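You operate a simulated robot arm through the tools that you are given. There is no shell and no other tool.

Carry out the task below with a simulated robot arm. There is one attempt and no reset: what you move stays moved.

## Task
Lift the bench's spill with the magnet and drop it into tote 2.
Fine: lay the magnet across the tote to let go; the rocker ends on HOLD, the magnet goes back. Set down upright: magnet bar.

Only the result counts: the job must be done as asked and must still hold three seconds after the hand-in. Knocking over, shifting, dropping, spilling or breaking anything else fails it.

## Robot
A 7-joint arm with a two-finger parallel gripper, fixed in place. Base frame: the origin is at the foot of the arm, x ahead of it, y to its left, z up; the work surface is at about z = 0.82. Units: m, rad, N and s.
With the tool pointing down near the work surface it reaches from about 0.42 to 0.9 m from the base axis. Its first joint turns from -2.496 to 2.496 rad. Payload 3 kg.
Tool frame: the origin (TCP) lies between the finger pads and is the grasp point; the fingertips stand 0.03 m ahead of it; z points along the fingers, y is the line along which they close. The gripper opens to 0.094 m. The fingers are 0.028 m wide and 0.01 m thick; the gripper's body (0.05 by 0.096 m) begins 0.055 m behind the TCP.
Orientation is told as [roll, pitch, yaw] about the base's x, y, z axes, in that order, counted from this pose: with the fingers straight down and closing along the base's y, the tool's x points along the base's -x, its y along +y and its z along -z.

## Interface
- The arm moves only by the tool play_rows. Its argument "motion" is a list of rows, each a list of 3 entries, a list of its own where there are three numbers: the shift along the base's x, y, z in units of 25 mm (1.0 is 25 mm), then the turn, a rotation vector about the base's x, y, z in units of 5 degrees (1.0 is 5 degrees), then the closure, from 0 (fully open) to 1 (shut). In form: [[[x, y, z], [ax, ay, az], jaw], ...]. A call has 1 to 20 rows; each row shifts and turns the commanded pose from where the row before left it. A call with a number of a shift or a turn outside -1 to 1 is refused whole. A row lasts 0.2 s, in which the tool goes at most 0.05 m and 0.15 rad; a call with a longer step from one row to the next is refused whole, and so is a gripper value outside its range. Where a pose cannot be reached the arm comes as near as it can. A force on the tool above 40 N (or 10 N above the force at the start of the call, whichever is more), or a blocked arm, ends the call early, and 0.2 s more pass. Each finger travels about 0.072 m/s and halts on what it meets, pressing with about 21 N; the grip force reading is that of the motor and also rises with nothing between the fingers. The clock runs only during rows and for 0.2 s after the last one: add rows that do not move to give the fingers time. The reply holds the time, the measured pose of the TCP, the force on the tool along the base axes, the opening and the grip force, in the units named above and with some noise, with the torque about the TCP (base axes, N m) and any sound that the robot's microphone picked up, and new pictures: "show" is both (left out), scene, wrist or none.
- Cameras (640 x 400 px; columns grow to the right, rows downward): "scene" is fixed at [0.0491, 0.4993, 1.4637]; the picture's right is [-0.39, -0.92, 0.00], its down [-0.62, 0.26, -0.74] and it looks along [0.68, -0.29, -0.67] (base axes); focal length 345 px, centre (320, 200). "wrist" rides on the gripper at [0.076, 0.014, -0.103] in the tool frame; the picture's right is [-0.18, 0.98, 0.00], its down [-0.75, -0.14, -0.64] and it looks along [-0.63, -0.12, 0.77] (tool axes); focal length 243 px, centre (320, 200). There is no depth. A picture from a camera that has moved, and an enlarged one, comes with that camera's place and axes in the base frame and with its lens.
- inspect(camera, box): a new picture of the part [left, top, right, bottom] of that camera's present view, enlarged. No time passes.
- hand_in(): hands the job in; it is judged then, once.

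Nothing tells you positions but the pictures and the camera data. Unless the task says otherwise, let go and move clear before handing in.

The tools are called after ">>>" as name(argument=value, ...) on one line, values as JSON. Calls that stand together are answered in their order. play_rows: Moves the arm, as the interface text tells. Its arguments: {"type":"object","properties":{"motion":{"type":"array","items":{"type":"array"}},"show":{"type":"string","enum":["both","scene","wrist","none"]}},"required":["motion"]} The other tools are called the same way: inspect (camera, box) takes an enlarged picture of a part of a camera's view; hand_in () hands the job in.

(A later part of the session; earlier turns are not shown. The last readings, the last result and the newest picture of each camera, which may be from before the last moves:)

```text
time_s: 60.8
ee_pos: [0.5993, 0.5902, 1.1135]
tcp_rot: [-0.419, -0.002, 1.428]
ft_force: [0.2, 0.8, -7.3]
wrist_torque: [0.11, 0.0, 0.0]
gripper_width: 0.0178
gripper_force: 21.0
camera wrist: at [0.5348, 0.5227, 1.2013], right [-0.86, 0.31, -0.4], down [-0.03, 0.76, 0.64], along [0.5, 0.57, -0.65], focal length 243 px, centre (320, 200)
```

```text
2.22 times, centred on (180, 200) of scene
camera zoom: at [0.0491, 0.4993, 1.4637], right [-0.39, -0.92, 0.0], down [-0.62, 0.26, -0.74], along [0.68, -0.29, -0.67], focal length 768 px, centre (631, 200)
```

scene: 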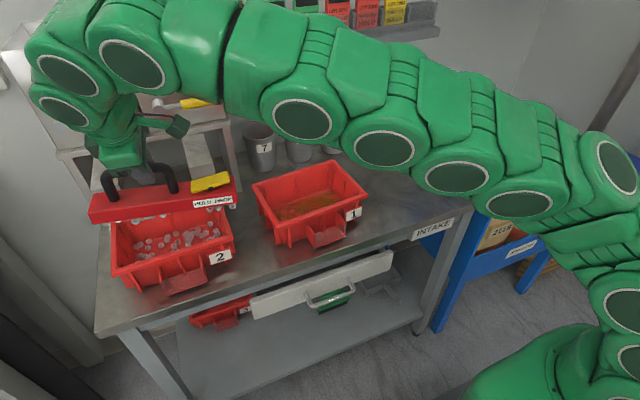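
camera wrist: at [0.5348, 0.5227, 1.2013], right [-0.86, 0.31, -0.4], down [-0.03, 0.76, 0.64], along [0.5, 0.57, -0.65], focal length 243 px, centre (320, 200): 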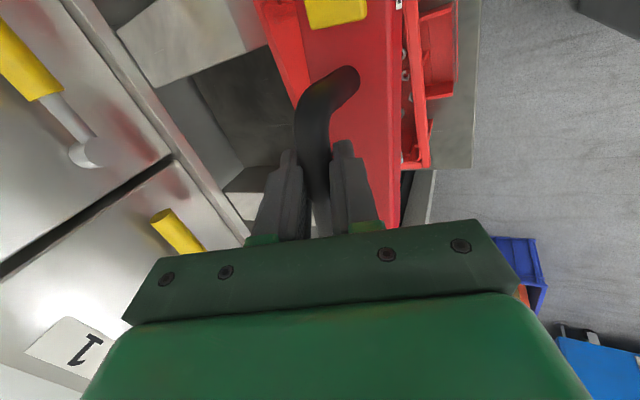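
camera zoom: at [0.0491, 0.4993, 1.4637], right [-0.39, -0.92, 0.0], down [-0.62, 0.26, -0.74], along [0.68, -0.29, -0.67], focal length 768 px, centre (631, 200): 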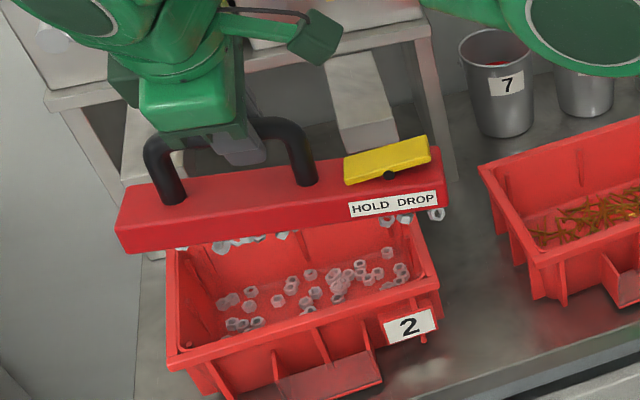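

The bar is above tote 2's front half. I'll move it 30 mm toward +y and descend to about 3.5 cm above the rim, then check alignment.

>>> play_rows(motion=[[[0.05, 0.4, -0.2], [0, 0, 0], 1], [[0.05, 0.4, -0.4], [0, 0, 0], 1], [[0.05, 0.4, -0.5], [0, 0, 0], 1], [[0, 0, -0.5], [0, 0, 0], 1], [[0, 0, -0.5], [0, 0, 0], 1], [[0, 0, -0.5], [0, 0, 0], 1], [[0, 0, 0], [0, 0, 0], 1]])

>>> inspect(camera="scene", box=[80, 140, 180, 300])

>>> inspect(camera="scene", box=[160, 170, 260, 280])

>>> inspect(camera="wrist", box=[220, 0, 480, 240])

```text
time_s: 62.4
ee_pos: [0.6037, 0.6209, 1.0504]
tcp_rot: [-0.42, -0.002, 1.431]
ft_force: [-0.3, 0.2, -7.2]
wrist_torque: [0.14, 0.04, -0.01]
gripper_width: 0.0179
gripper_force: 20.9
camera wrist: at [0.5389, 0.5531, 1.1386], right [-0.86, 0.31, -0.4], down [-0.03, 0.76, 0.64], along [0.5, 0.57, -0.65], focal length 243 px, centre (320, 200)
```

scene: 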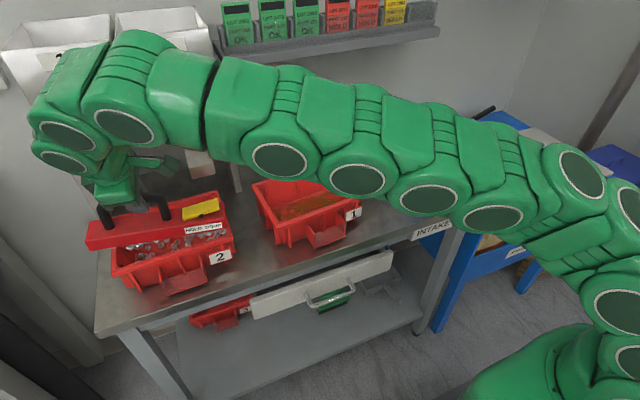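
wrist: 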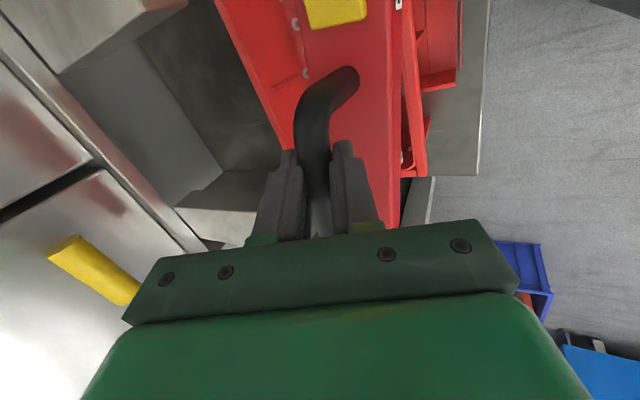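

```text
2.50 times, centred on (130, 220) of scene
camera zoom: at [0.0491, 0.4993, 1.4637], right [-0.39, -0.92, 0.0], down [-0.62, 0.26, -0.74], along [0.68, -0.29, -0.67], focal length 864 px, centre (795, 150)
```

zoom: 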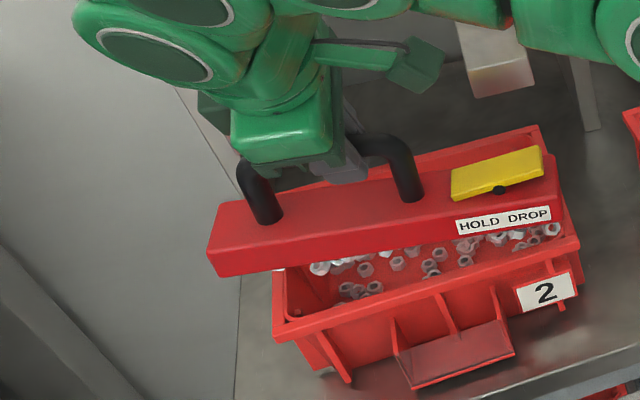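

```text
3.64 times, centred on (210, 225) of scene
camera zoom: at [0.0491, 0.4993, 1.4637], right [-0.39, -0.92, 0.0], down [-0.62, 0.26, -0.74], along [0.68, -0.29, -0.67], focal length 1256 px, centre (720, 109)
```

zoom: 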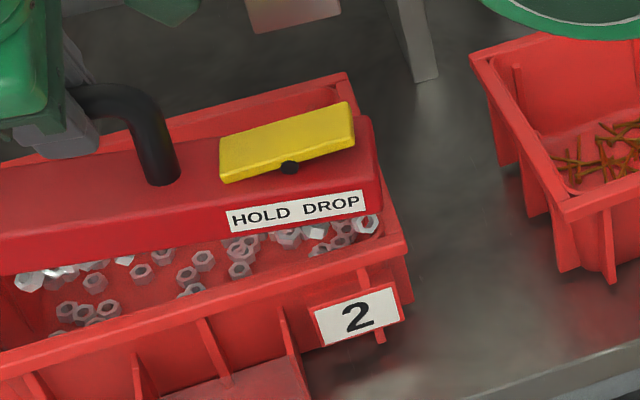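

```text
1.67 times, centred on (350, 120) of wrist
camera zoom: at [0.5389, 0.5531, 1.1386], right [-0.86, 0.31, -0.4], down [-0.03, 0.76, 0.64], along [0.5, 0.57, -0.65], focal length 404 px, centre (270, 333)
```

zoom: 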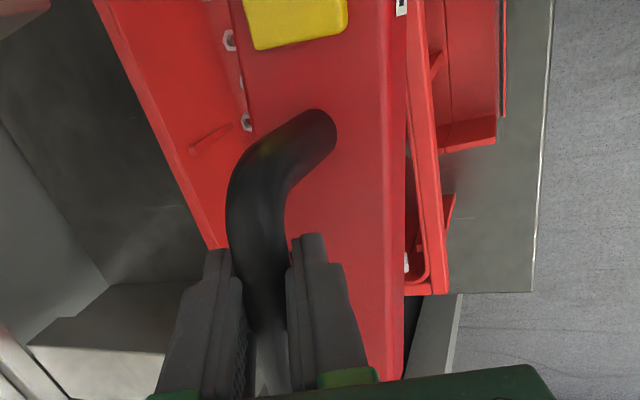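

Tote nuts aren't being pulled up. The outermost nut at the rocker end is at y ≈ 0.494, right at the wall's inner edge, so I'll shift 3 mm in +y and turn 3° more. Then I'll drop to just above the rim and slide 24 mm inward.

>>> play_rows(motion=[[[0, 0.12, -0.3], [0, 0, -0.3], 1], [[0, 0, -0.3], [0, 0, -0.3], 1], [[0.24, 0, 0], [0, 0, 0], 1], [[0.24, 0, 0], [0, 0, 0], 1], [[0.24, 0, 0], [0, 0, 0], 1], [[0.24, 0, 0], [0, 0, 0], 1], [[0, 0, 0], [0, 0, 0], 1]])

>>> inspect(camera="scene", box=[80, 140, 180, 300])

>>> inspect(camera="scene", box=[180, 180, 260, 260])

>>> inspect(camera="wrist", box=[220, 0, 480, 240])

```text
time_s: 64.0
ee_pos: [0.6286, 0.6242, 1.0334]
tcp_rot: [-0.422, -0.001, 1.379]
ft_force: [0.7, 0.1, -7.6]
wrist_torque: [0.12, 0.02, 0.0]
gripper_width: 0.0178
gripper_force: 20.9
camera wrist: at [0.5609, 0.5591, 1.1218], right [-0.85, 0.35, -0.4], down [0.01, 0.76, 0.64], along [0.53, 0.54, -0.65], focal length 243 px, centre (320, 200)
```

scene: 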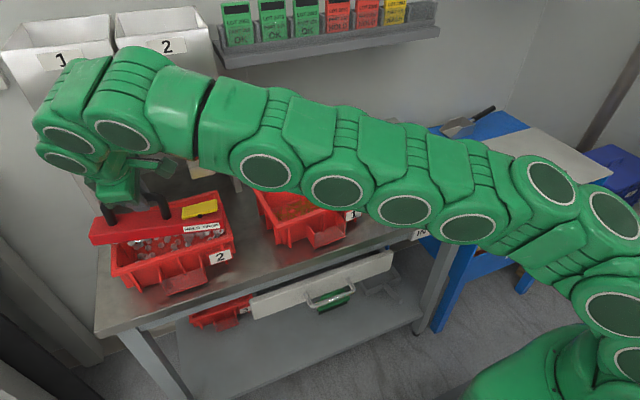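
wrist: 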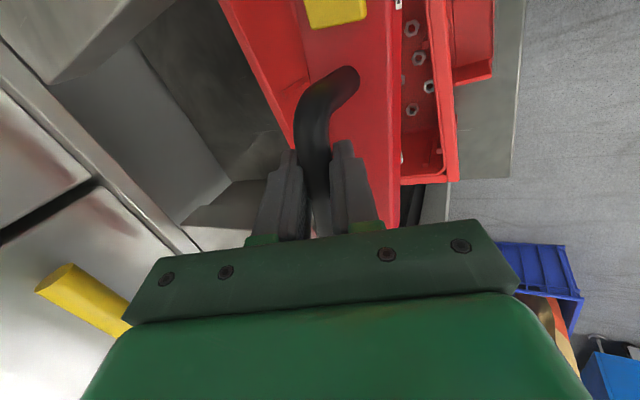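

```text
2.50 times, centred on (130, 220) of scene
camera zoom: at [0.0491, 0.4993, 1.4637], right [-0.39, -0.92, 0.0], down [-0.62, 0.26, -0.74], along [0.68, -0.29, -0.67], focal length 864 px, centre (795, 150)
```

zoom: 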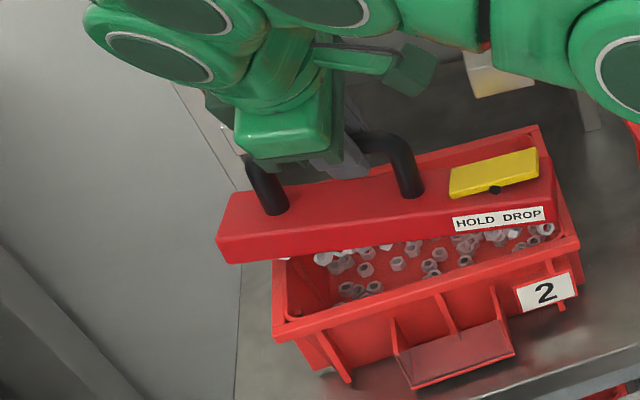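

```text
5.00 times, centred on (220, 220) of scene
camera zoom: at [0.0491, 0.4993, 1.4637], right [-0.39, -0.92, 0.0], down [-0.62, 0.26, -0.74], along [0.68, -0.29, -0.67], focal length 1727 px, centre (820, 100)
```

zoom: 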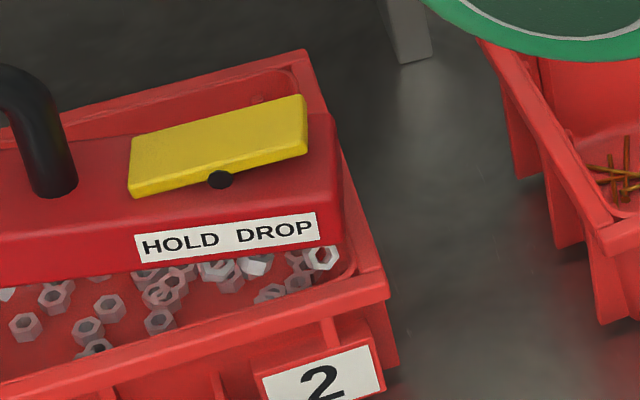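

```text
1.67 times, centred on (350, 120) of wrist
camera zoom: at [0.5609, 0.5591, 1.1218], right [-0.85, 0.35, -0.4], down [0.01, 0.76, 0.64], along [0.53, 0.54, -0.65], focal length 404 px, centre (270, 333)
```

zoom: 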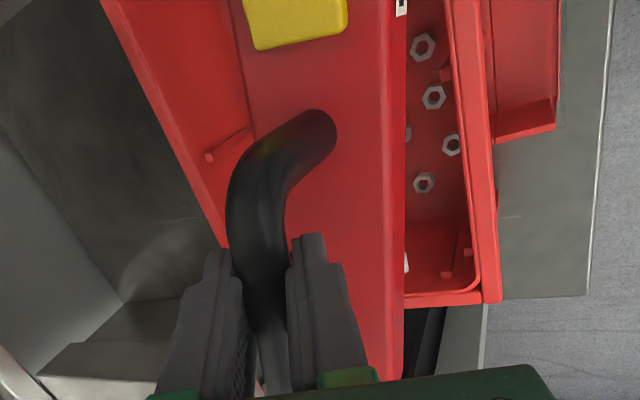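

>>> inspect(camera="scene", box=[90, 210, 150, 260])

>>> inspect(camera="wrist", box=[360, 120, 460, 200])

```text
8.00 times, centred on (120, 235) of scene
camera zoom: at [0.0491, 0.4993, 1.4637], right [-0.39, -0.92, 0.0], down [-0.62, 0.26, -0.74], along [0.68, -0.29, -0.67], focal length 2763 px, centre (1920, -80)
```

zoom: 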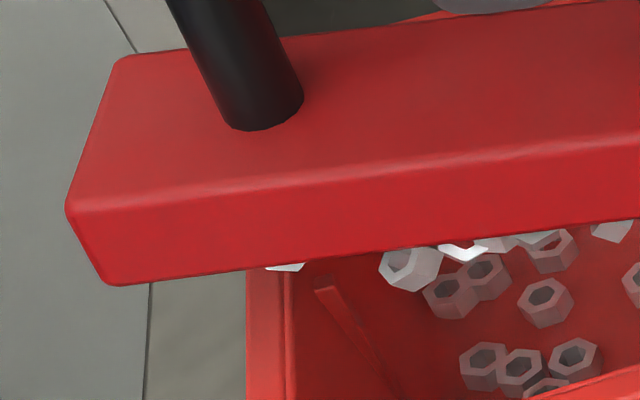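

```text
5.00 times, centred on (410, 160) of wrist
camera zoom: at [0.5609, 0.5591, 1.1218], right [-0.85, 0.35, -0.4], down [0.01, 0.76, 0.64], along [0.53, 0.54, -0.65], focal length 1213 px, centre (-130, 400)
```

zoom: 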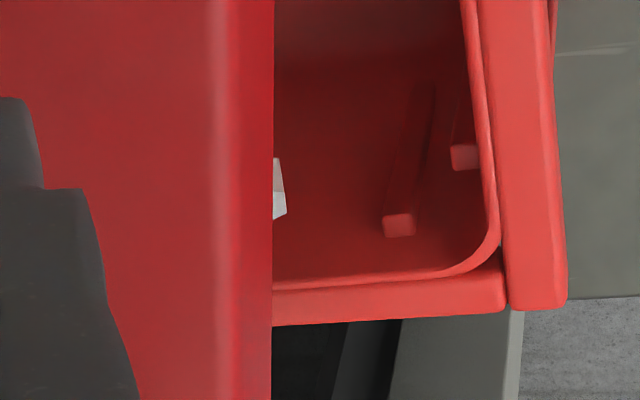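

The nut nearest the +y end would sit right at the wall edge. I'll turn 3° more, shift 4.5 mm toward −y and 4 mm inward to centre the row of nuts in the opening, then re-check.

>>> play_rows(motion=[[[0.16, -0.18, 0], [0, 0, -0.33], 1], [[0, 0, 0], [0, 0, -0.33], 1], [[0, 0, 0], [0, 0, 0], 1]])

>>> inspect(camera="scene", box=[90, 210, 150, 260])

>>> inspect(camera="scene", box=[180, 180, 260, 260])

>>> inspect(camera="scene", box=[80, 140, 200, 240])

```text
time_s: 64.8
ee_pos: [0.633, 0.6185, 1.0341]
tcp_rot: [-0.42, -0.002, 1.319]
ft_force: [-0.9, 0.4, -7.2]
wrist_torque: [0.11, 0.01, -0.03]
gripper_width: 0.0178
gripper_force: 20.8
camera wrist: at [0.5613, 0.5581, 1.1227], right [-0.82, 0.4, -0.4], down [0.06, 0.76, 0.64], along [0.56, 0.51, -0.65], focal length 243 px, centre (320, 200)
```

scene: 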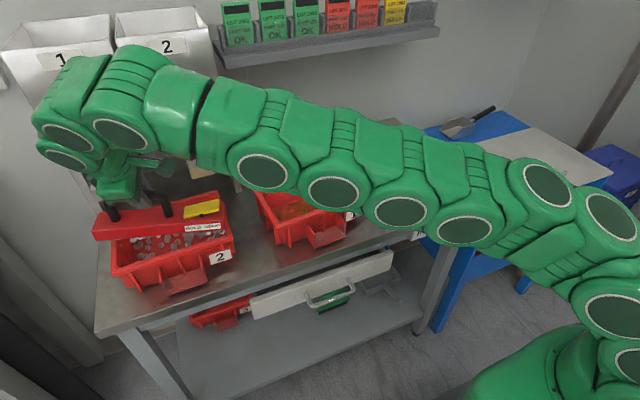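
wrist: 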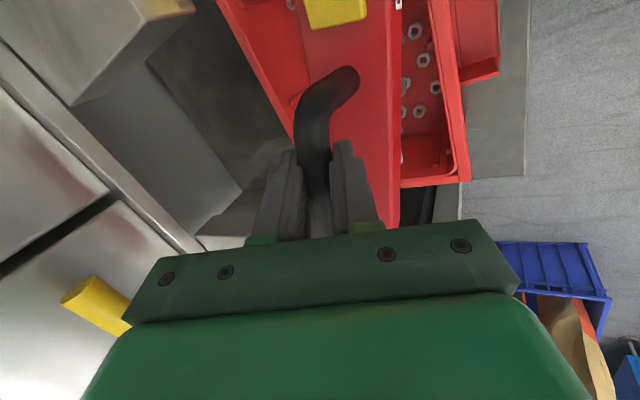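

```text
8.00 times, centred on (120, 235) of scene
camera zoom: at [0.0491, 0.4993, 1.4637], right [-0.39, -0.92, 0.0], down [-0.62, 0.26, -0.74], along [0.68, -0.29, -0.67], focal length 2763 px, centre (1920, -80)
```

zoom: 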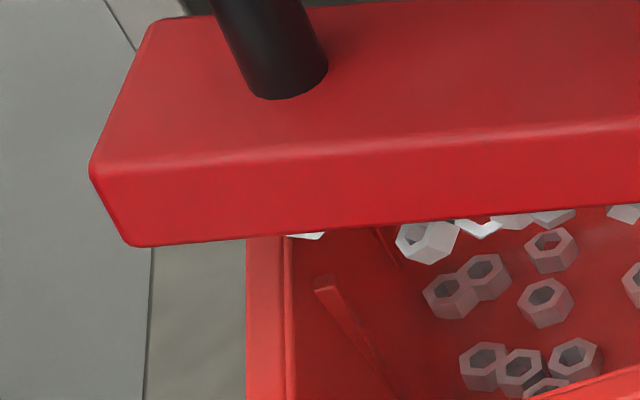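

```text
5.00 times, centred on (220, 220) of scene
camera zoom: at [0.0491, 0.4993, 1.4637], right [-0.39, -0.92, 0.0], down [-0.62, 0.26, -0.74], along [0.68, -0.29, -0.67], focal length 1727 px, centre (820, 100)
```

zoom: 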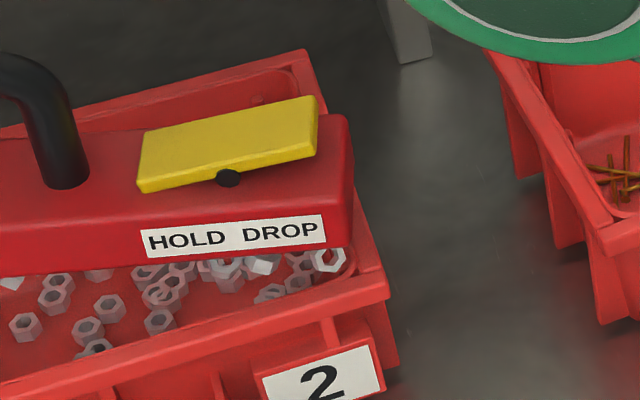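

```text
4.00 times, centred on (140, 190) of scene
camera zoom: at [0.0491, 0.4993, 1.4637], right [-0.39, -0.92, 0.0], down [-0.62, 0.26, -0.74], along [0.68, -0.29, -0.67], focal length 1382 px, centre (1040, 240)
```

zoom: 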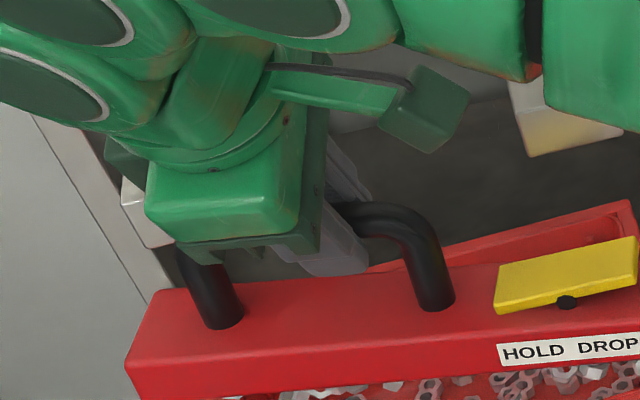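

The end nuts now sit within the opening by about 2 mm at each end. I'll ease in 8 mm more toward the back, so the front nuts clear the front rim, while lowering, and watch the force.

>>> play_rows(motion=[[[0.16, 0, -0.16], [0, 0, 0], 1], [[0.08, 0, -0.16], [0, 0, 0], 1], [[0.08, 0, -0.16], [0, 0, 0], 1], [[0, 0, 0], [0, 0, 0], 1]], show="wrist")

>>> inspect(camera="scene", box=[90, 210, 150, 260])

>>> inspect(camera="scene", box=[180, 180, 260, 260])

```text
time_s: 65.8
ee_pos: [0.6395, 0.6202, 1.0226]
tcp_rot: [-0.42, 0.0, 1.32]
ft_force: [-0.2, 0.7, -7.9]
wrist_torque: [0.1, 0.0, 0.02]
gripper_width: 0.0178
gripper_force: 21.3
camera wrist: at [0.5692, 0.5585, 1.1111], right [-0.82, 0.4, -0.4], down [0.06, 0.76, 0.64], along [0.56, 0.51, -0.65], focal length 243 px, centre (320, 200)
```

wrist: 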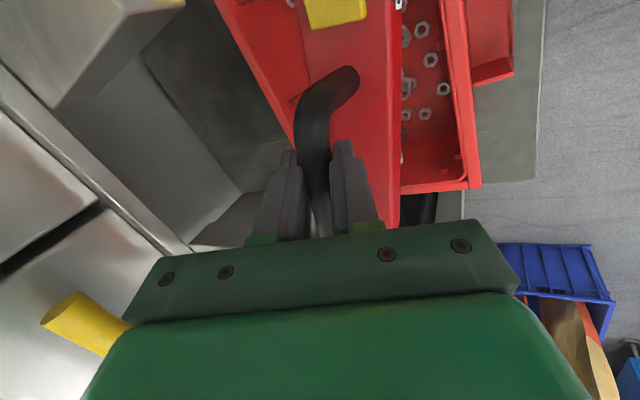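

```text
8.00 times, centred on (120, 235) of scene
camera zoom: at [0.0491, 0.4993, 1.4637], right [-0.39, -0.92, 0.0], down [-0.62, 0.26, -0.74], along [0.68, -0.29, -0.67], focal length 2763 px, centre (1920, -80)
```

zoom: 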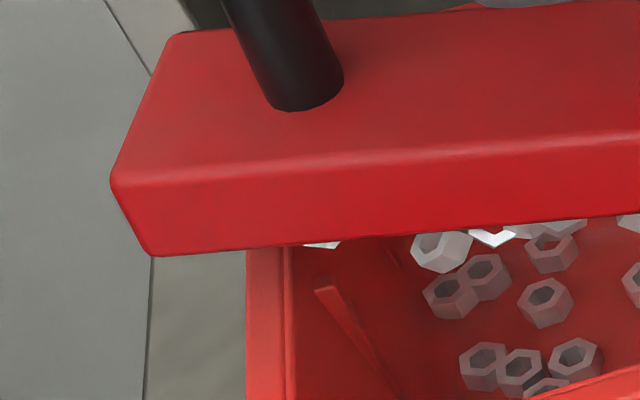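

```text
5.00 times, centred on (220, 220) of scene
camera zoom: at [0.0491, 0.4993, 1.4637], right [-0.39, -0.92, 0.0], down [-0.62, 0.26, -0.74], along [0.68, -0.29, -0.67], focal length 1727 px, centre (820, 100)
```

zoom: 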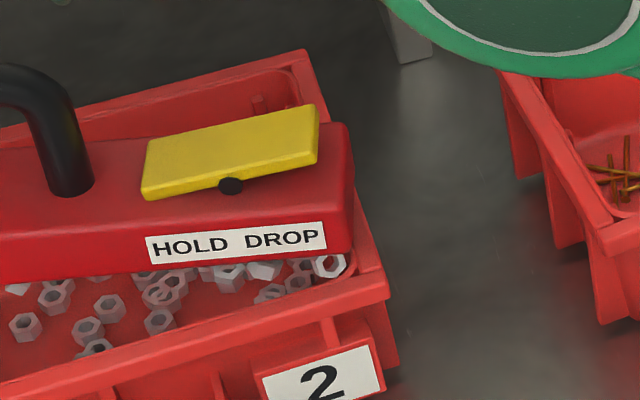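

>>> play_rows(motion=[[[0.08, 0, -0.1], [0, 0, 0], 1], [[0, 0, -0.1], [0, 0, 0], 1], [[0, 0, -0.08], [0, 0, 0], 1], [[0, 0, 0], [0, 0, 0], 1]], show="none")

>>> inspect(camera="scene", box=[80, 180, 260, 300])

>>> inspect(camera="scene", box=[180, 180, 260, 260])

```text
time_s: 66.8
ee_pos: [0.6427, 0.6192, 1.0161]
tcp_rot: [-0.419, 0.001, 1.321]
ft_force: [0.0, -0.7, -7.6]
wrist_torque: [0.13, 0.0, 0.0]
gripper_width: 0.0179
gripper_force: 20.8
```

```text
3.33 times, centred on (170, 240) of scene
camera zoom: at [0.0491, 0.4993, 1.4637], right [-0.39, -0.92, 0.0], down [-0.62, 0.26, -0.74], along [0.68, -0.29, -0.67], focal length 1151 px, centre (820, 67)
```

zoom: 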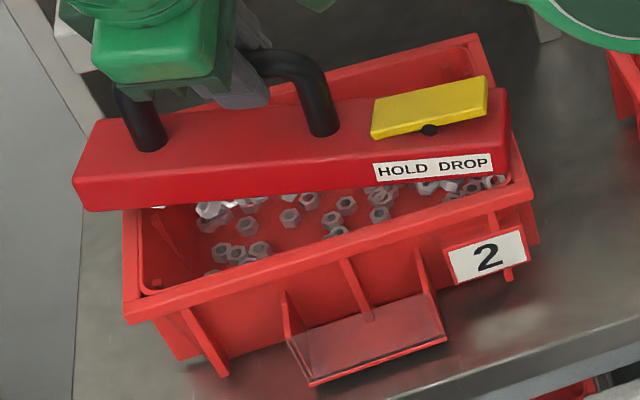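

```text
5.00 times, centred on (220, 220) of scene
camera zoom: at [0.0491, 0.4993, 1.4637], right [-0.39, -0.92, 0.0], down [-0.62, 0.26, -0.74], along [0.68, -0.29, -0.67], focal length 1727 px, centre (820, 100)
```

zoom: 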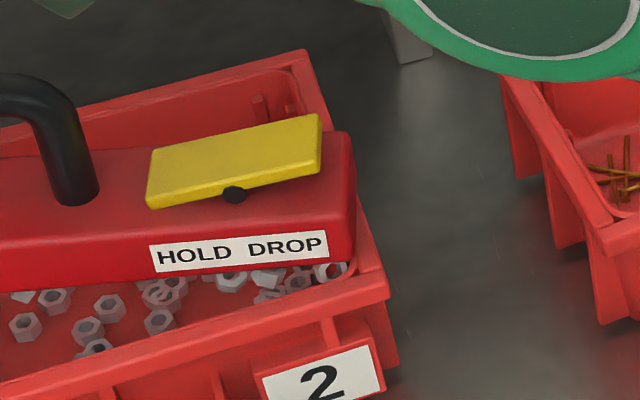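

>>> play_rows(motion=[[[0, 0, -0.08], [0, 0, 0], 1], [[0, 0, -0.06], [0, 0, 0], 1], [[0, 0, 0], [0, 0, 0], 1]], show="none")

>>> play_rows(motion=[[[0, 0, -0.06], [0, 0, 0], 1], [[0, 0, 0], [0, 0, 0], 1]], show="none")

>>> inspect(camera="scene", box=[80, 180, 260, 300])

```text
time_s: 67.6
ee_pos: [0.642, 0.6187, 1.0129]
tcp_rot: [-0.421, -0.001, 1.321]
ft_force: [-0.4, 2.9, -1.4]
wrist_torque: [-0.6, 0.07, -0.13]
gripper_width: 0.0178
gripper_force: 21.2
```

```text
time_s: 68.2
ee_pos: [0.6427, 0.6194, 1.0109]
tcp_rot: [-0.418, -0.004, 1.321]
ft_force: [-0.7, 2.4, -1.4]
wrist_torque: [-0.61, 0.05, 0.01]
gripper_width: 0.0174
gripper_force: 21.2
```

```text
3.33 times, centred on (170, 240) of scene
camera zoom: at [0.0491, 0.4993, 1.4637], right [-0.39, -0.92, 0.0], down [-0.62, 0.26, -0.74], along [0.68, -0.29, -0.67], focal length 1151 px, centre (820, 67)
```

zoom: 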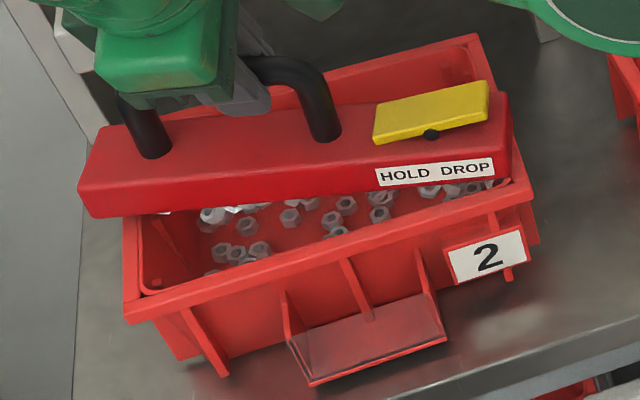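

The rocker end has touched the rim at the expected height. I'll lower the last couple of millimetres so the other end rests too.

>>> play_rows(motion=[[[0, 0, -0.06], [0, 0, 0], 1], [[0, 0, 0], [0, 0, 0], 1]], show="none")

>>> play_rows(motion=[[[0, 0, -0.05], [0, 0, 0], 1], [[0, 0, 0], [0, 0, 0], 1]], show="none")

>>> inspect(camera="scene", box=[80, 180, 260, 300])

>>> inspect(camera="scene", box=[180, 180, 260, 260])

```text
time_s: 68.8
ee_pos: [0.6428, 0.6179, 1.0088]
tcp_rot: [-0.419, 0.001, 1.32]
ft_force: [2.0, 2.4, -2.6]
wrist_torque: [-0.48, 0.01, 0.15]
gripper_width: 0.0176
gripper_force: 21.3
```

```text
time_s: 69.4
ee_pos: [0.6414, 0.6199, 1.0074]
tcp_rot: [-0.419, 0.0, 1.32]
ft_force: [1.1, 0.9, -2.1]
wrist_torque: [-0.56, 0.06, 0.18]
gripper_width: 0.0178
gripper_force: 20.8
```

```text
3.33 times, centred on (170, 240) of scene
camera zoom: at [0.0491, 0.4993, 1.4637], right [-0.39, -0.92, 0.0], down [-0.62, 0.26, -0.74], along [0.68, -0.29, -0.67], focal length 1151 px, centre (820, 67)
```

zoom: 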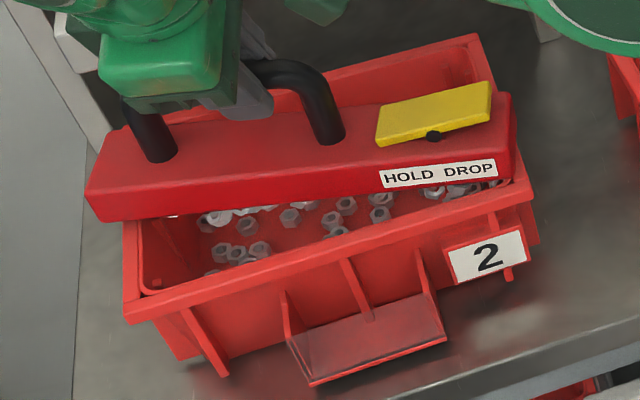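

```text
5.00 times, centred on (220, 220) of scene
camera zoom: at [0.0491, 0.4993, 1.4637], right [-0.39, -0.92, 0.0], down [-0.62, 0.26, -0.74], along [0.68, -0.29, -0.67], focal length 1727 px, centre (820, 100)
```

zoom: 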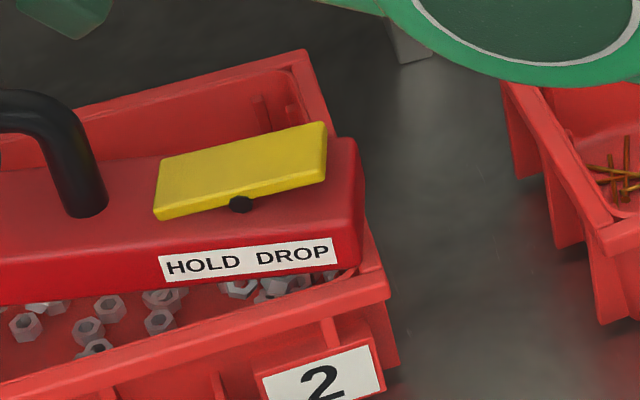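

The bar crept about 4 mm toward −y as it levelled. I'll lift off 7 mm, correct that, and set it down level.

>>> play_rows(motion=[[[0, 0, 0.3], [0, 0, 0], 1], [[0.12, 0.16, 0.1], [0, 0, 0], 1], [[0, 0, 0], [0, 0, 0], 1]], show="none")

>>> inspect(camera="scene", box=[80, 180, 260, 300])

>>> inspect(camera="scene", box=[180, 180, 260, 260])

>>> inspect(camera="scene", box=[90, 210, 150, 260])

```text
time_s: 70.2
ee_pos: [0.6444, 0.6251, 1.0174]
tcp_rot: [-0.42, 0.001, 1.321]
ft_force: [-7.4, -2.2, -12.3]
wrist_torque: [-0.12, 0.16, 0.36]
gripper_width: 0.0174
gripper_force: 20.8
```

```text
3.33 times, centred on (170, 240) of scene
camera zoom: at [0.0491, 0.4993, 1.4637], right [-0.39, -0.92, 0.0], down [-0.62, 0.26, -0.74], along [0.68, -0.29, -0.67], focal length 1151 px, centre (820, 67)
```

zoom: 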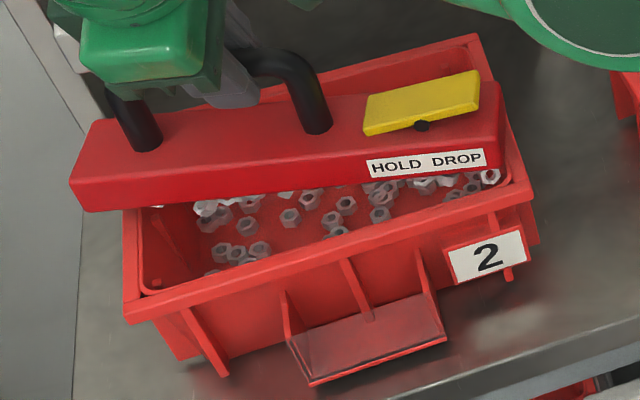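

```text
5.00 times, centred on (220, 220) of scene
camera zoom: at [0.0491, 0.4993, 1.4637], right [-0.39, -0.92, 0.0], down [-0.62, 0.26, -0.74], along [0.68, -0.29, -0.67], focal length 1727 px, centre (820, 100)
```

zoom: 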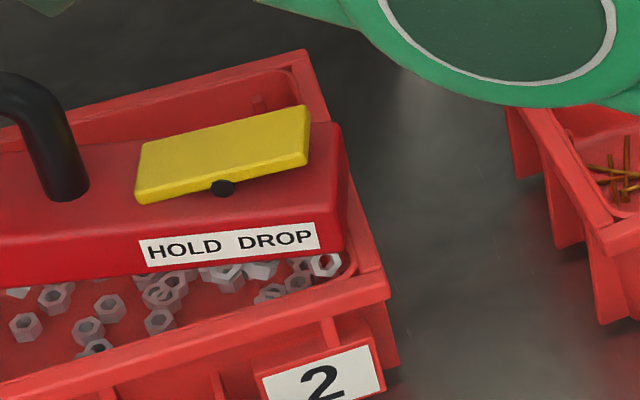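

```text
8.00 times, centred on (120, 235) of scene
camera zoom: at [0.0491, 0.4993, 1.4637], right [-0.39, -0.92, 0.0], down [-0.62, 0.26, -0.74], along [0.68, -0.29, -0.67], focal length 2763 px, centre (1920, -80)
```

zoom: 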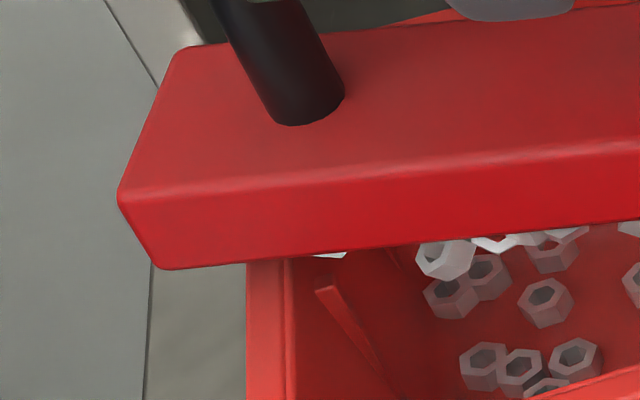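

The extra sideways force suggests the handle brushed a chute. I'll back off 4 mm toward the base and lower again.

>>> play_rows(motion=[[[-0.16, 0, 0], [0, 0, 0], 1], [[0, 0, 0], [0, 0, 0], 1]], show="none")

>>> play_rows(motion=[[[0, 0, -0.08], [0, 0, 0], 1], [[0, 0, -0.06], [0, 0, 0], 1], [[0, 0, 0], [0, 0, 0], 1]], show="none")

>>> inspect(camera="scene", box=[180, 180, 260, 260])

>>> inspect(camera="scene", box=[90, 210, 150, 260])

```text
time_s: 70.8
ee_pos: [0.6417, 0.6231, 1.0175]
tcp_rot: [-0.418, 0.0, 1.32]
ft_force: [0.3, -0.2, -7.8]
wrist_torque: [0.11, -0.02, -0.03]
gripper_width: 0.0178
gripper_force: 20.8
```

```text
time_s: 71.6
ee_pos: [0.6423, 0.6217, 1.0152]
tcp_rot: [-0.418, -0.002, 1.321]
ft_force: [1.1, -1.2, -7.9]
wrist_torque: [0.13, -0.02, 0.01]
gripper_width: 0.018
gripper_force: 21.3
```

```text
5.00 times, centred on (220, 220) of scene
camera zoom: at [0.0491, 0.4993, 1.4637], right [-0.39, -0.92, 0.0], down [-0.62, 0.26, -0.74], along [0.68, -0.29, -0.67], focal length 1727 px, centre (820, 100)
```

zoom: 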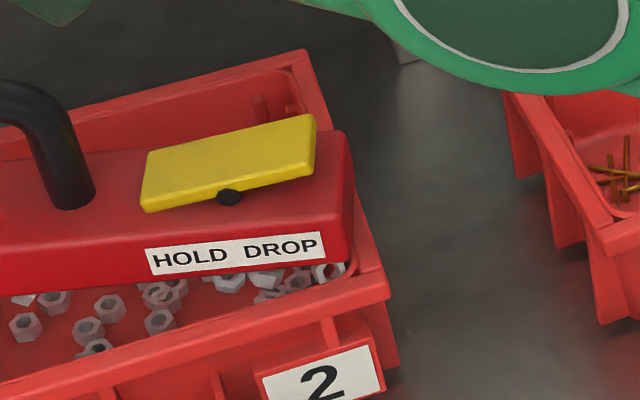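

```text
8.00 times, centred on (120, 235) of scene
camera zoom: at [0.0491, 0.4993, 1.4637], right [-0.39, -0.92, 0.0], down [-0.62, 0.26, -0.74], along [0.68, -0.29, -0.67], focal length 2763 px, centre (1920, -80)
```

zoom: 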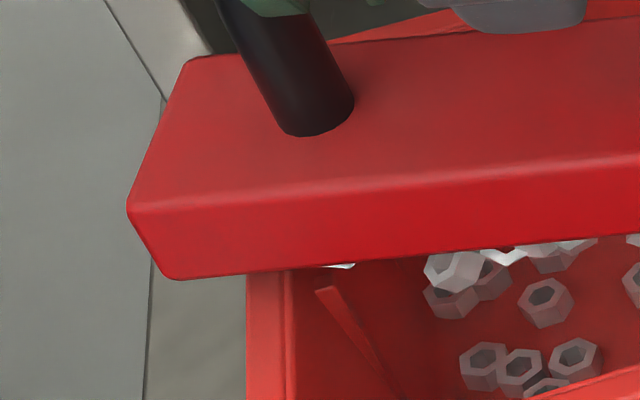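

>>> play_rows(motion=[[[0, 0.04, -0.06], [0, 0, 0], 1], [[0, 0, -0.06], [0, 0, 0], 1], [[0, 0, 0], [0, 0, 0], 1]], show="none")

>>> play_rows(motion=[[[0, 0, -0.06], [0, 0, 0], 1], [[0, 0, 0], [0, 0, 0], 1]], show="none")

>>> inspect(camera="scene", box=[180, 180, 260, 260])

>>> inspect(camera="scene", box=[90, 210, 150, 260])

```text
time_s: 72.4
ee_pos: [0.6431, 0.6231, 1.0121]
tcp_rot: [-0.418, 0.0, 1.322]
ft_force: [0.1, -0.4, -8.1]
wrist_torque: [0.13, 0.05, 0.0]
gripper_width: 0.0176
gripper_force: 20.7
```

```text
time_s: 73.0
ee_pos: [0.6426, 0.6238, 1.0105]
tcp_rot: [-0.419, -0.003, 1.319]
ft_force: [0.0, -0.3, -6.6]
wrist_torque: [0.14, -0.02, -0.01]
gripper_width: 0.0178
gripper_force: 20.9
```

```text
5.00 times, centred on (220, 220) of scene
camera zoom: at [0.0491, 0.4993, 1.4637], right [-0.39, -0.92, 0.0], down [-0.62, 0.26, -0.74], along [0.68, -0.29, -0.67], focal length 1727 px, centre (820, 100)
```

zoom: 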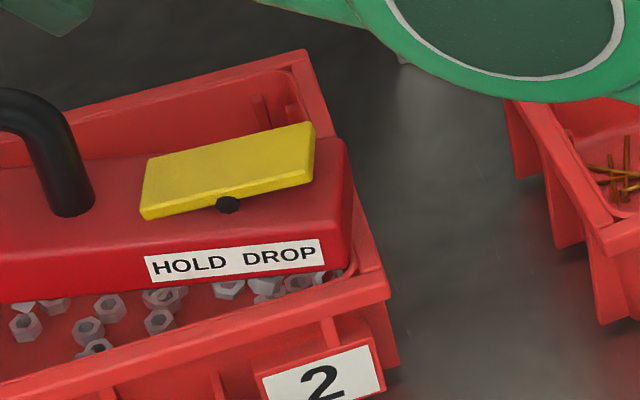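

```text
8.00 times, centred on (120, 235) of scene
camera zoom: at [0.0491, 0.4993, 1.4637], right [-0.39, -0.92, 0.0], down [-0.62, 0.26, -0.74], along [0.68, -0.29, -0.67], focal length 2763 px, centre (1920, -80)
```

zoom: 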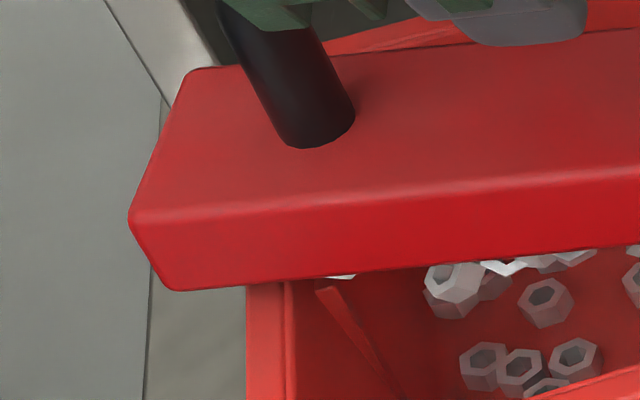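

>>> play_rows(motion=[[[0, 0, -0.05], [0, 0, 0], 1], [[0, 0, 0], [0, 0, 0], 1]], show="none")

>>> play_rows(motion=[[[0, 0, -0.05], [0, 0, 0], 1], [[0, 0, 0], [0, 0, 0], 1]], show="none")

>>> play_rows(motion=[[[0, 0, -0.05], [0, 0, 0], 1], [[0, 0, 0], [0, 0, 0], 1]], show="none")

>>> inspect(camera="scene", box=[80, 180, 260, 300])

```text
time_s: 73.6
ee_pos: [0.6407, 0.6242, 1.0092]
tcp_rot: [-0.42, -0.001, 1.321]
ft_force: [1.8, -0.4, -6.9]
wrist_torque: [0.12, -0.01, -0.01]
gripper_width: 0.0179
gripper_force: 20.8
```

```text
time_s: 74.2
ee_pos: [0.6414, 0.6249, 1.0085]
tcp_rot: [-0.42, -0.001, 1.323]
ft_force: [-1.2, 2.4, -1.8]
wrist_torque: [-0.5, 0.14, -0.16]
gripper_width: 0.0174
gripper_force: 21.0
```

```text
time_s: 74.8
ee_pos: [0.6419, 0.6249, 1.0061]
tcp_rot: [-0.42, -0.001, 1.322]
ft_force: [1.1, 3.0, -0.1]
wrist_torque: [-0.73, 0.12, 0.05]
gripper_width: 0.0178
gripper_force: 21.3
```

```text
3.33 times, centred on (170, 240) of scene
camera zoom: at [0.0491, 0.4993, 1.4637], right [-0.39, -0.92, 0.0], down [-0.62, 0.26, -0.74], along [0.68, -0.29, -0.67], focal length 1151 px, centre (820, 67)
```

zoom: 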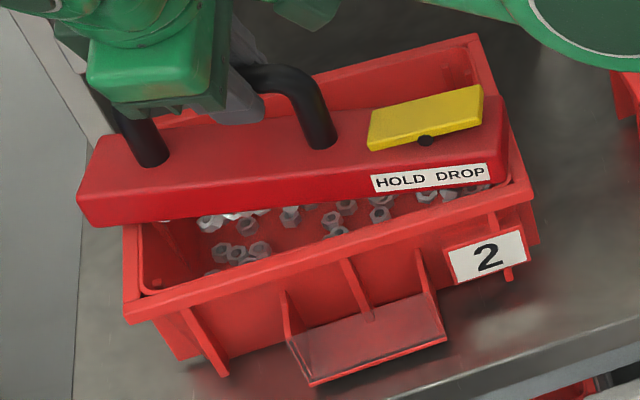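

>>> play_rows(motion=[[[0, 0, -0.06], [0, 0, 0], 1], [[0, 0, 0], [0, 0, 0], 1]], show="none")

>>> play_rows(motion=[[[0, 0, -0.06], [0, 0, 0], 1], [[0, 0, 0], [0, 0, 0], 1]], show="none")

>>> inspect(camera="scene", box=[80, 180, 260, 300])

>>> inspect(camera="scene", box=[180, 180, 260, 260])

>>> inspect(camera="scene", box=[90, 210, 150, 260])

```text
time_s: 75.4
ee_pos: [0.6412, 0.6253, 1.0045]
tcp_rot: [-0.418, -0.001, 1.322]
ft_force: [1.9, 0.9, -0.8]
wrist_torque: [-0.58, 0.1, 0.24]
gripper_width: 0.0176
gripper_force: 21.2
```

```text
time_s: 76.0
ee_pos: [0.6399, 0.6255, 1.0049]
tcp_rot: [-0.42, -0.004, 1.323]
ft_force: [-1.8, -4.3, 15.9]
wrist_torque: [-0.47, 0.01, 0.33]
gripper_width: 0.0176
gripper_force: 21.0
```

```text
3.33 times, centred on (170, 240) of scene
camera zoom: at [0.0491, 0.4993, 1.4637], right [-0.39, -0.92, 0.0], down [-0.62, 0.26, -0.74], along [0.68, -0.29, -0.67], focal length 1151 px, centre (820, 67)
```

zoom: 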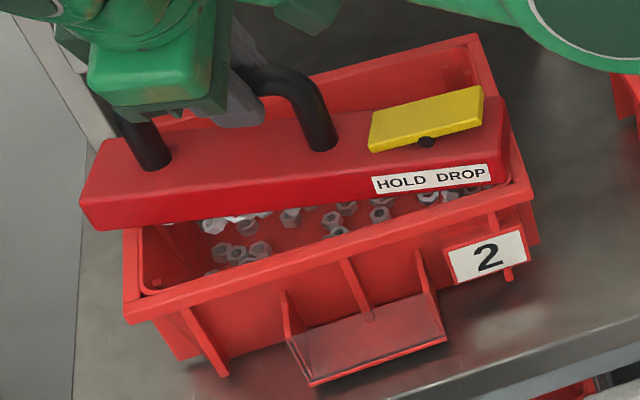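

```text
5.00 times, centred on (220, 220) of scene
camera zoom: at [0.0491, 0.4993, 1.4637], right [-0.39, -0.92, 0.0], down [-0.62, 0.26, -0.74], along [0.68, -0.29, -0.67], focal length 1727 px, centre (820, 100)
```

zoom: 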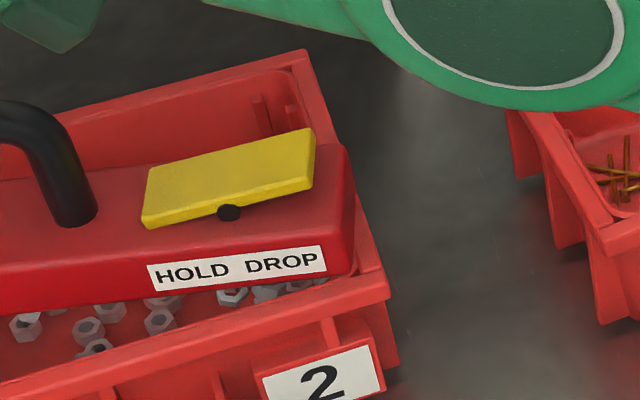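

```text
8.00 times, centred on (120, 235) of scene
camera zoom: at [0.0491, 0.4993, 1.4637], right [-0.39, -0.92, 0.0], down [-0.62, 0.26, -0.74], along [0.68, -0.29, -0.67], focal length 2763 px, centre (1920, -80)
```

zoom: 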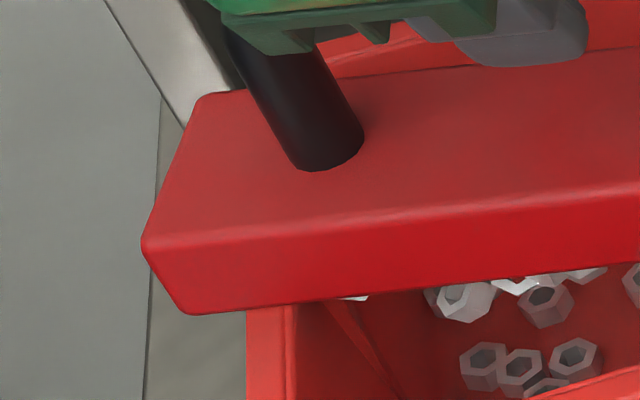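

>>> inspect(camera="scene", box=[200, 210, 244, 246])

>>> inspect(camera="scene", box=[110, 215, 200, 260])

>>> inspect(camera="wrist", box=[380, 0, 520, 200])

```text
11.11 times, centred on (222, 228) of scene
camera zoom: at [0.0491, 0.4993, 1.4637], right [-0.39, -0.92, 0.0], down [-0.62, 0.26, -0.74], along [0.68, -0.29, -0.67], focal length 3838 px, centre (1409, -111)
```

zoom: 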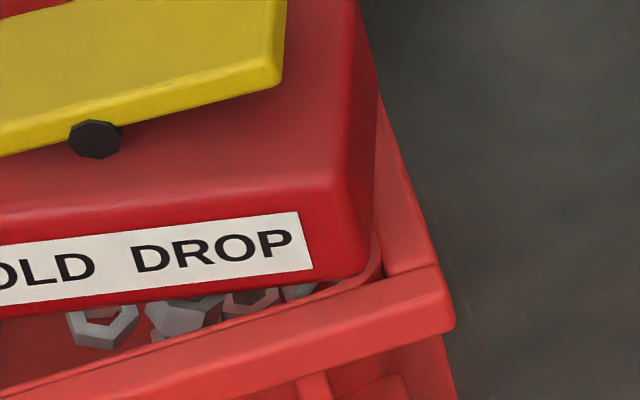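

```text
7.11 times, centred on (155, 238) of scene
camera zoom: at [0.0491, 0.4993, 1.4637], right [-0.39, -0.92, 0.0], down [-0.62, 0.26, -0.74], along [0.68, -0.29, -0.67], focal length 2456 px, centre (1493, -67)
```

zoom: 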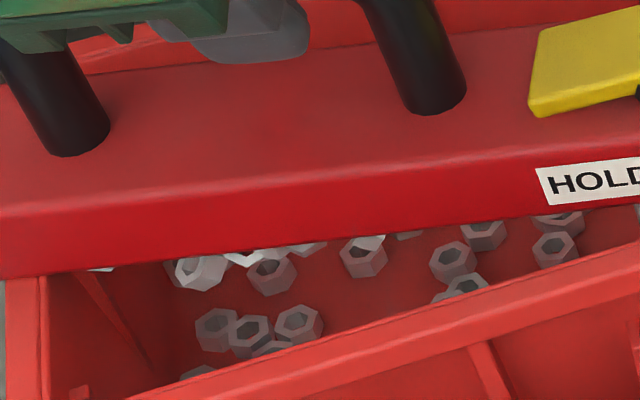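

```text
2.00 times, centred on (450, 100) of wrist
camera zoom: at [0.5693, 0.5643, 1.0922], right [-0.82, 0.4, -0.4], down [0.06, 0.76, 0.65], along [0.56, 0.51, -0.65], focal length 485 px, centre (60, 400)
```

zoom: 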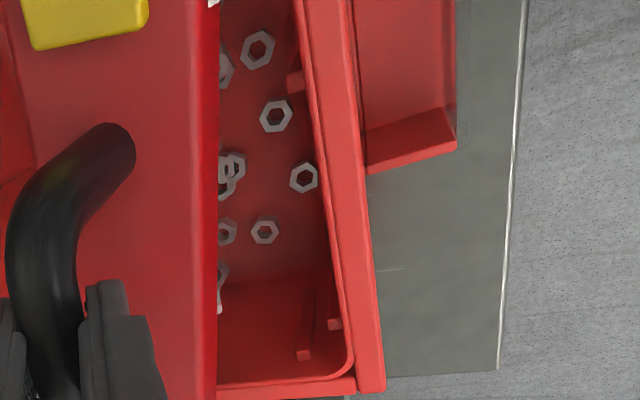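

The front-right nut is too close to the front rim, but there is slack lengthwise. I'll lift about 4 mm, turn the bar back 3.5° so the rocker end moves inward and the handle moves away from the chute, and set it down again.

>>> play_rows(motion=[[[0, 0, 0.16], [0, 0, 0], 1], [[0.04, 0, 0], [0, 0, 0.35], 1], [[0, 0, 0], [0, 0, 0.35], 1], [[0, 0, 0], [0, 0, 0], 1]], show="none")

>>> inspect(camera="scene", box=[200, 210, 244, 246])

>>> inspect(camera="scene", box=[110, 215, 200, 260])

>>> inspect(camera="scene", box=[90, 160, 260, 280])

```text
time_s: 77.0
ee_pos: [0.6428, 0.6245, 1.0074]
tcp_rot: [-0.419, 0.001, 1.383]
ft_force: [0.1, -1.4, -7.2]
wrist_torque: [0.13, 0.0, 0.0]
gripper_width: 0.0179
gripper_force: 21.3
```

```text
11.11 times, centred on (222, 228) of scene
camera zoom: at [0.0491, 0.4993, 1.4637], right [-0.39, -0.92, 0.0], down [-0.62, 0.26, -0.74], along [0.68, -0.29, -0.67], focal length 3838 px, centre (1409, -111)
```

zoom: 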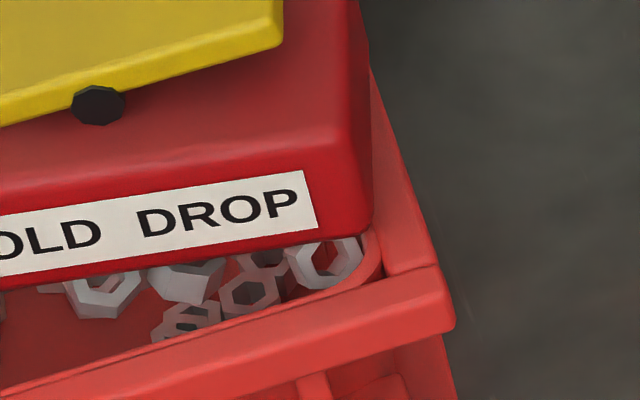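

```text
7.11 times, centred on (155, 238) of scene
camera zoom: at [0.0491, 0.4993, 1.4637], right [-0.39, -0.92, 0.0], down [-0.62, 0.26, -0.74], along [0.68, -0.29, -0.67], focal length 2456 px, centre (1493, -67)
```

zoom: 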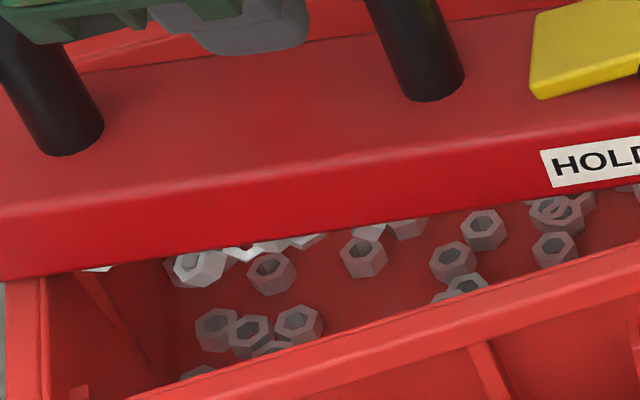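

```text
3.33 times, centred on (175, 220) of scene
camera zoom: at [0.0491, 0.4993, 1.4637], right [-0.39, -0.92, 0.0], down [-0.62, 0.26, -0.74], along [0.68, -0.29, -0.67], focal length 1151 px, centre (803, 133)
```

zoom: 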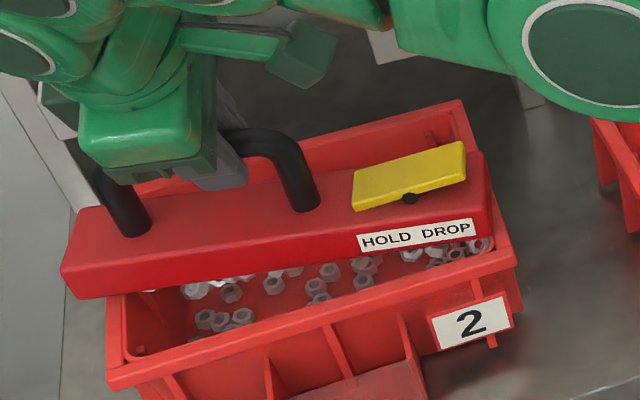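

>>> play_rows(motion=[[[0.07, 0.07, 0], [0, 0, 0], 1], [[0, 0, -0.06], [0, 0, 0], 1], [[0, 0, 0], [0, 0, 0], 1]], show="none")

>>> play_rows(motion=[[[0, 0, -0.05], [0, 0, 0], 1], [[0, 0, 0], [0, 0, 0], 1]], show="none")

>>> play_rows(motion=[[[0, 0, -0.04], [0, 0, 0], 1], [[0, 0, 0], [0, 0, 0], 1]], show="none")

>>> inspect(camera="scene", box=[200, 210, 244, 246])

>>> inspect(camera="scene", box=[90, 160, 260, 280])

```text
time_s: 77.8
ee_pos: [0.6444, 0.628, 1.0055]
tcp_rot: [-0.418, -0.002, 1.383]
ft_force: [-0.8, 0.4, -7.8]
wrist_torque: [0.1, 0.01, 0.0]
gripper_width: 0.0177
gripper_force: 21.2
```

```text
time_s: 78.4
ee_pos: [0.6449, 0.6264, 1.0057]
tcp_rot: [-0.418, 0.001, 1.383]
ft_force: [-0.1, 1.2, -4.2]
wrist_torque: [-0.27, 0.06, -0.02]
gripper_width: 0.0175
gripper_force: 20.7
```

```text
time_s: 79.0
ee_pos: [0.6432, 0.6267, 1.0049]
tcp_rot: [-0.422, -0.002, 1.382]
ft_force: [0.4, 3.5, 6.1]
wrist_torque: [-0.33, 0.04, 0.06]
gripper_width: 0.0178
gripper_force: 21.1
```

```text
11.11 times, centred on (222, 228) of scene
camera zoom: at [0.0491, 0.4993, 1.4637], right [-0.39, -0.92, 0.0], down [-0.62, 0.26, -0.74], along [0.68, -0.29, -0.67], focal length 3838 px, centre (1409, -111)
```

zoom: 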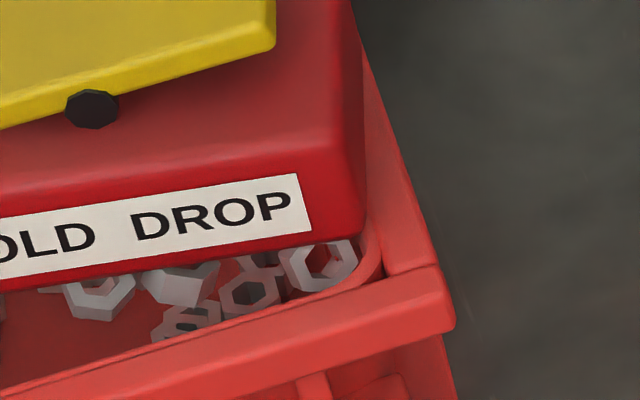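

```text
3.33 times, centred on (175, 220) of scene
camera zoom: at [0.0491, 0.4993, 1.4637], right [-0.39, -0.92, 0.0], down [-0.62, 0.26, -0.74], along [0.68, -0.29, -0.67], focal length 1151 px, centre (803, 133)
```

zoom: 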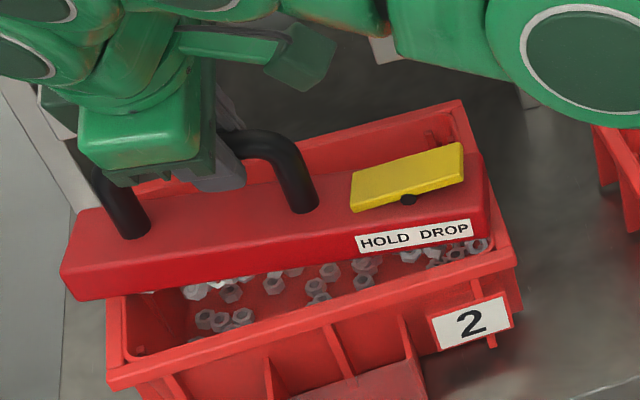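

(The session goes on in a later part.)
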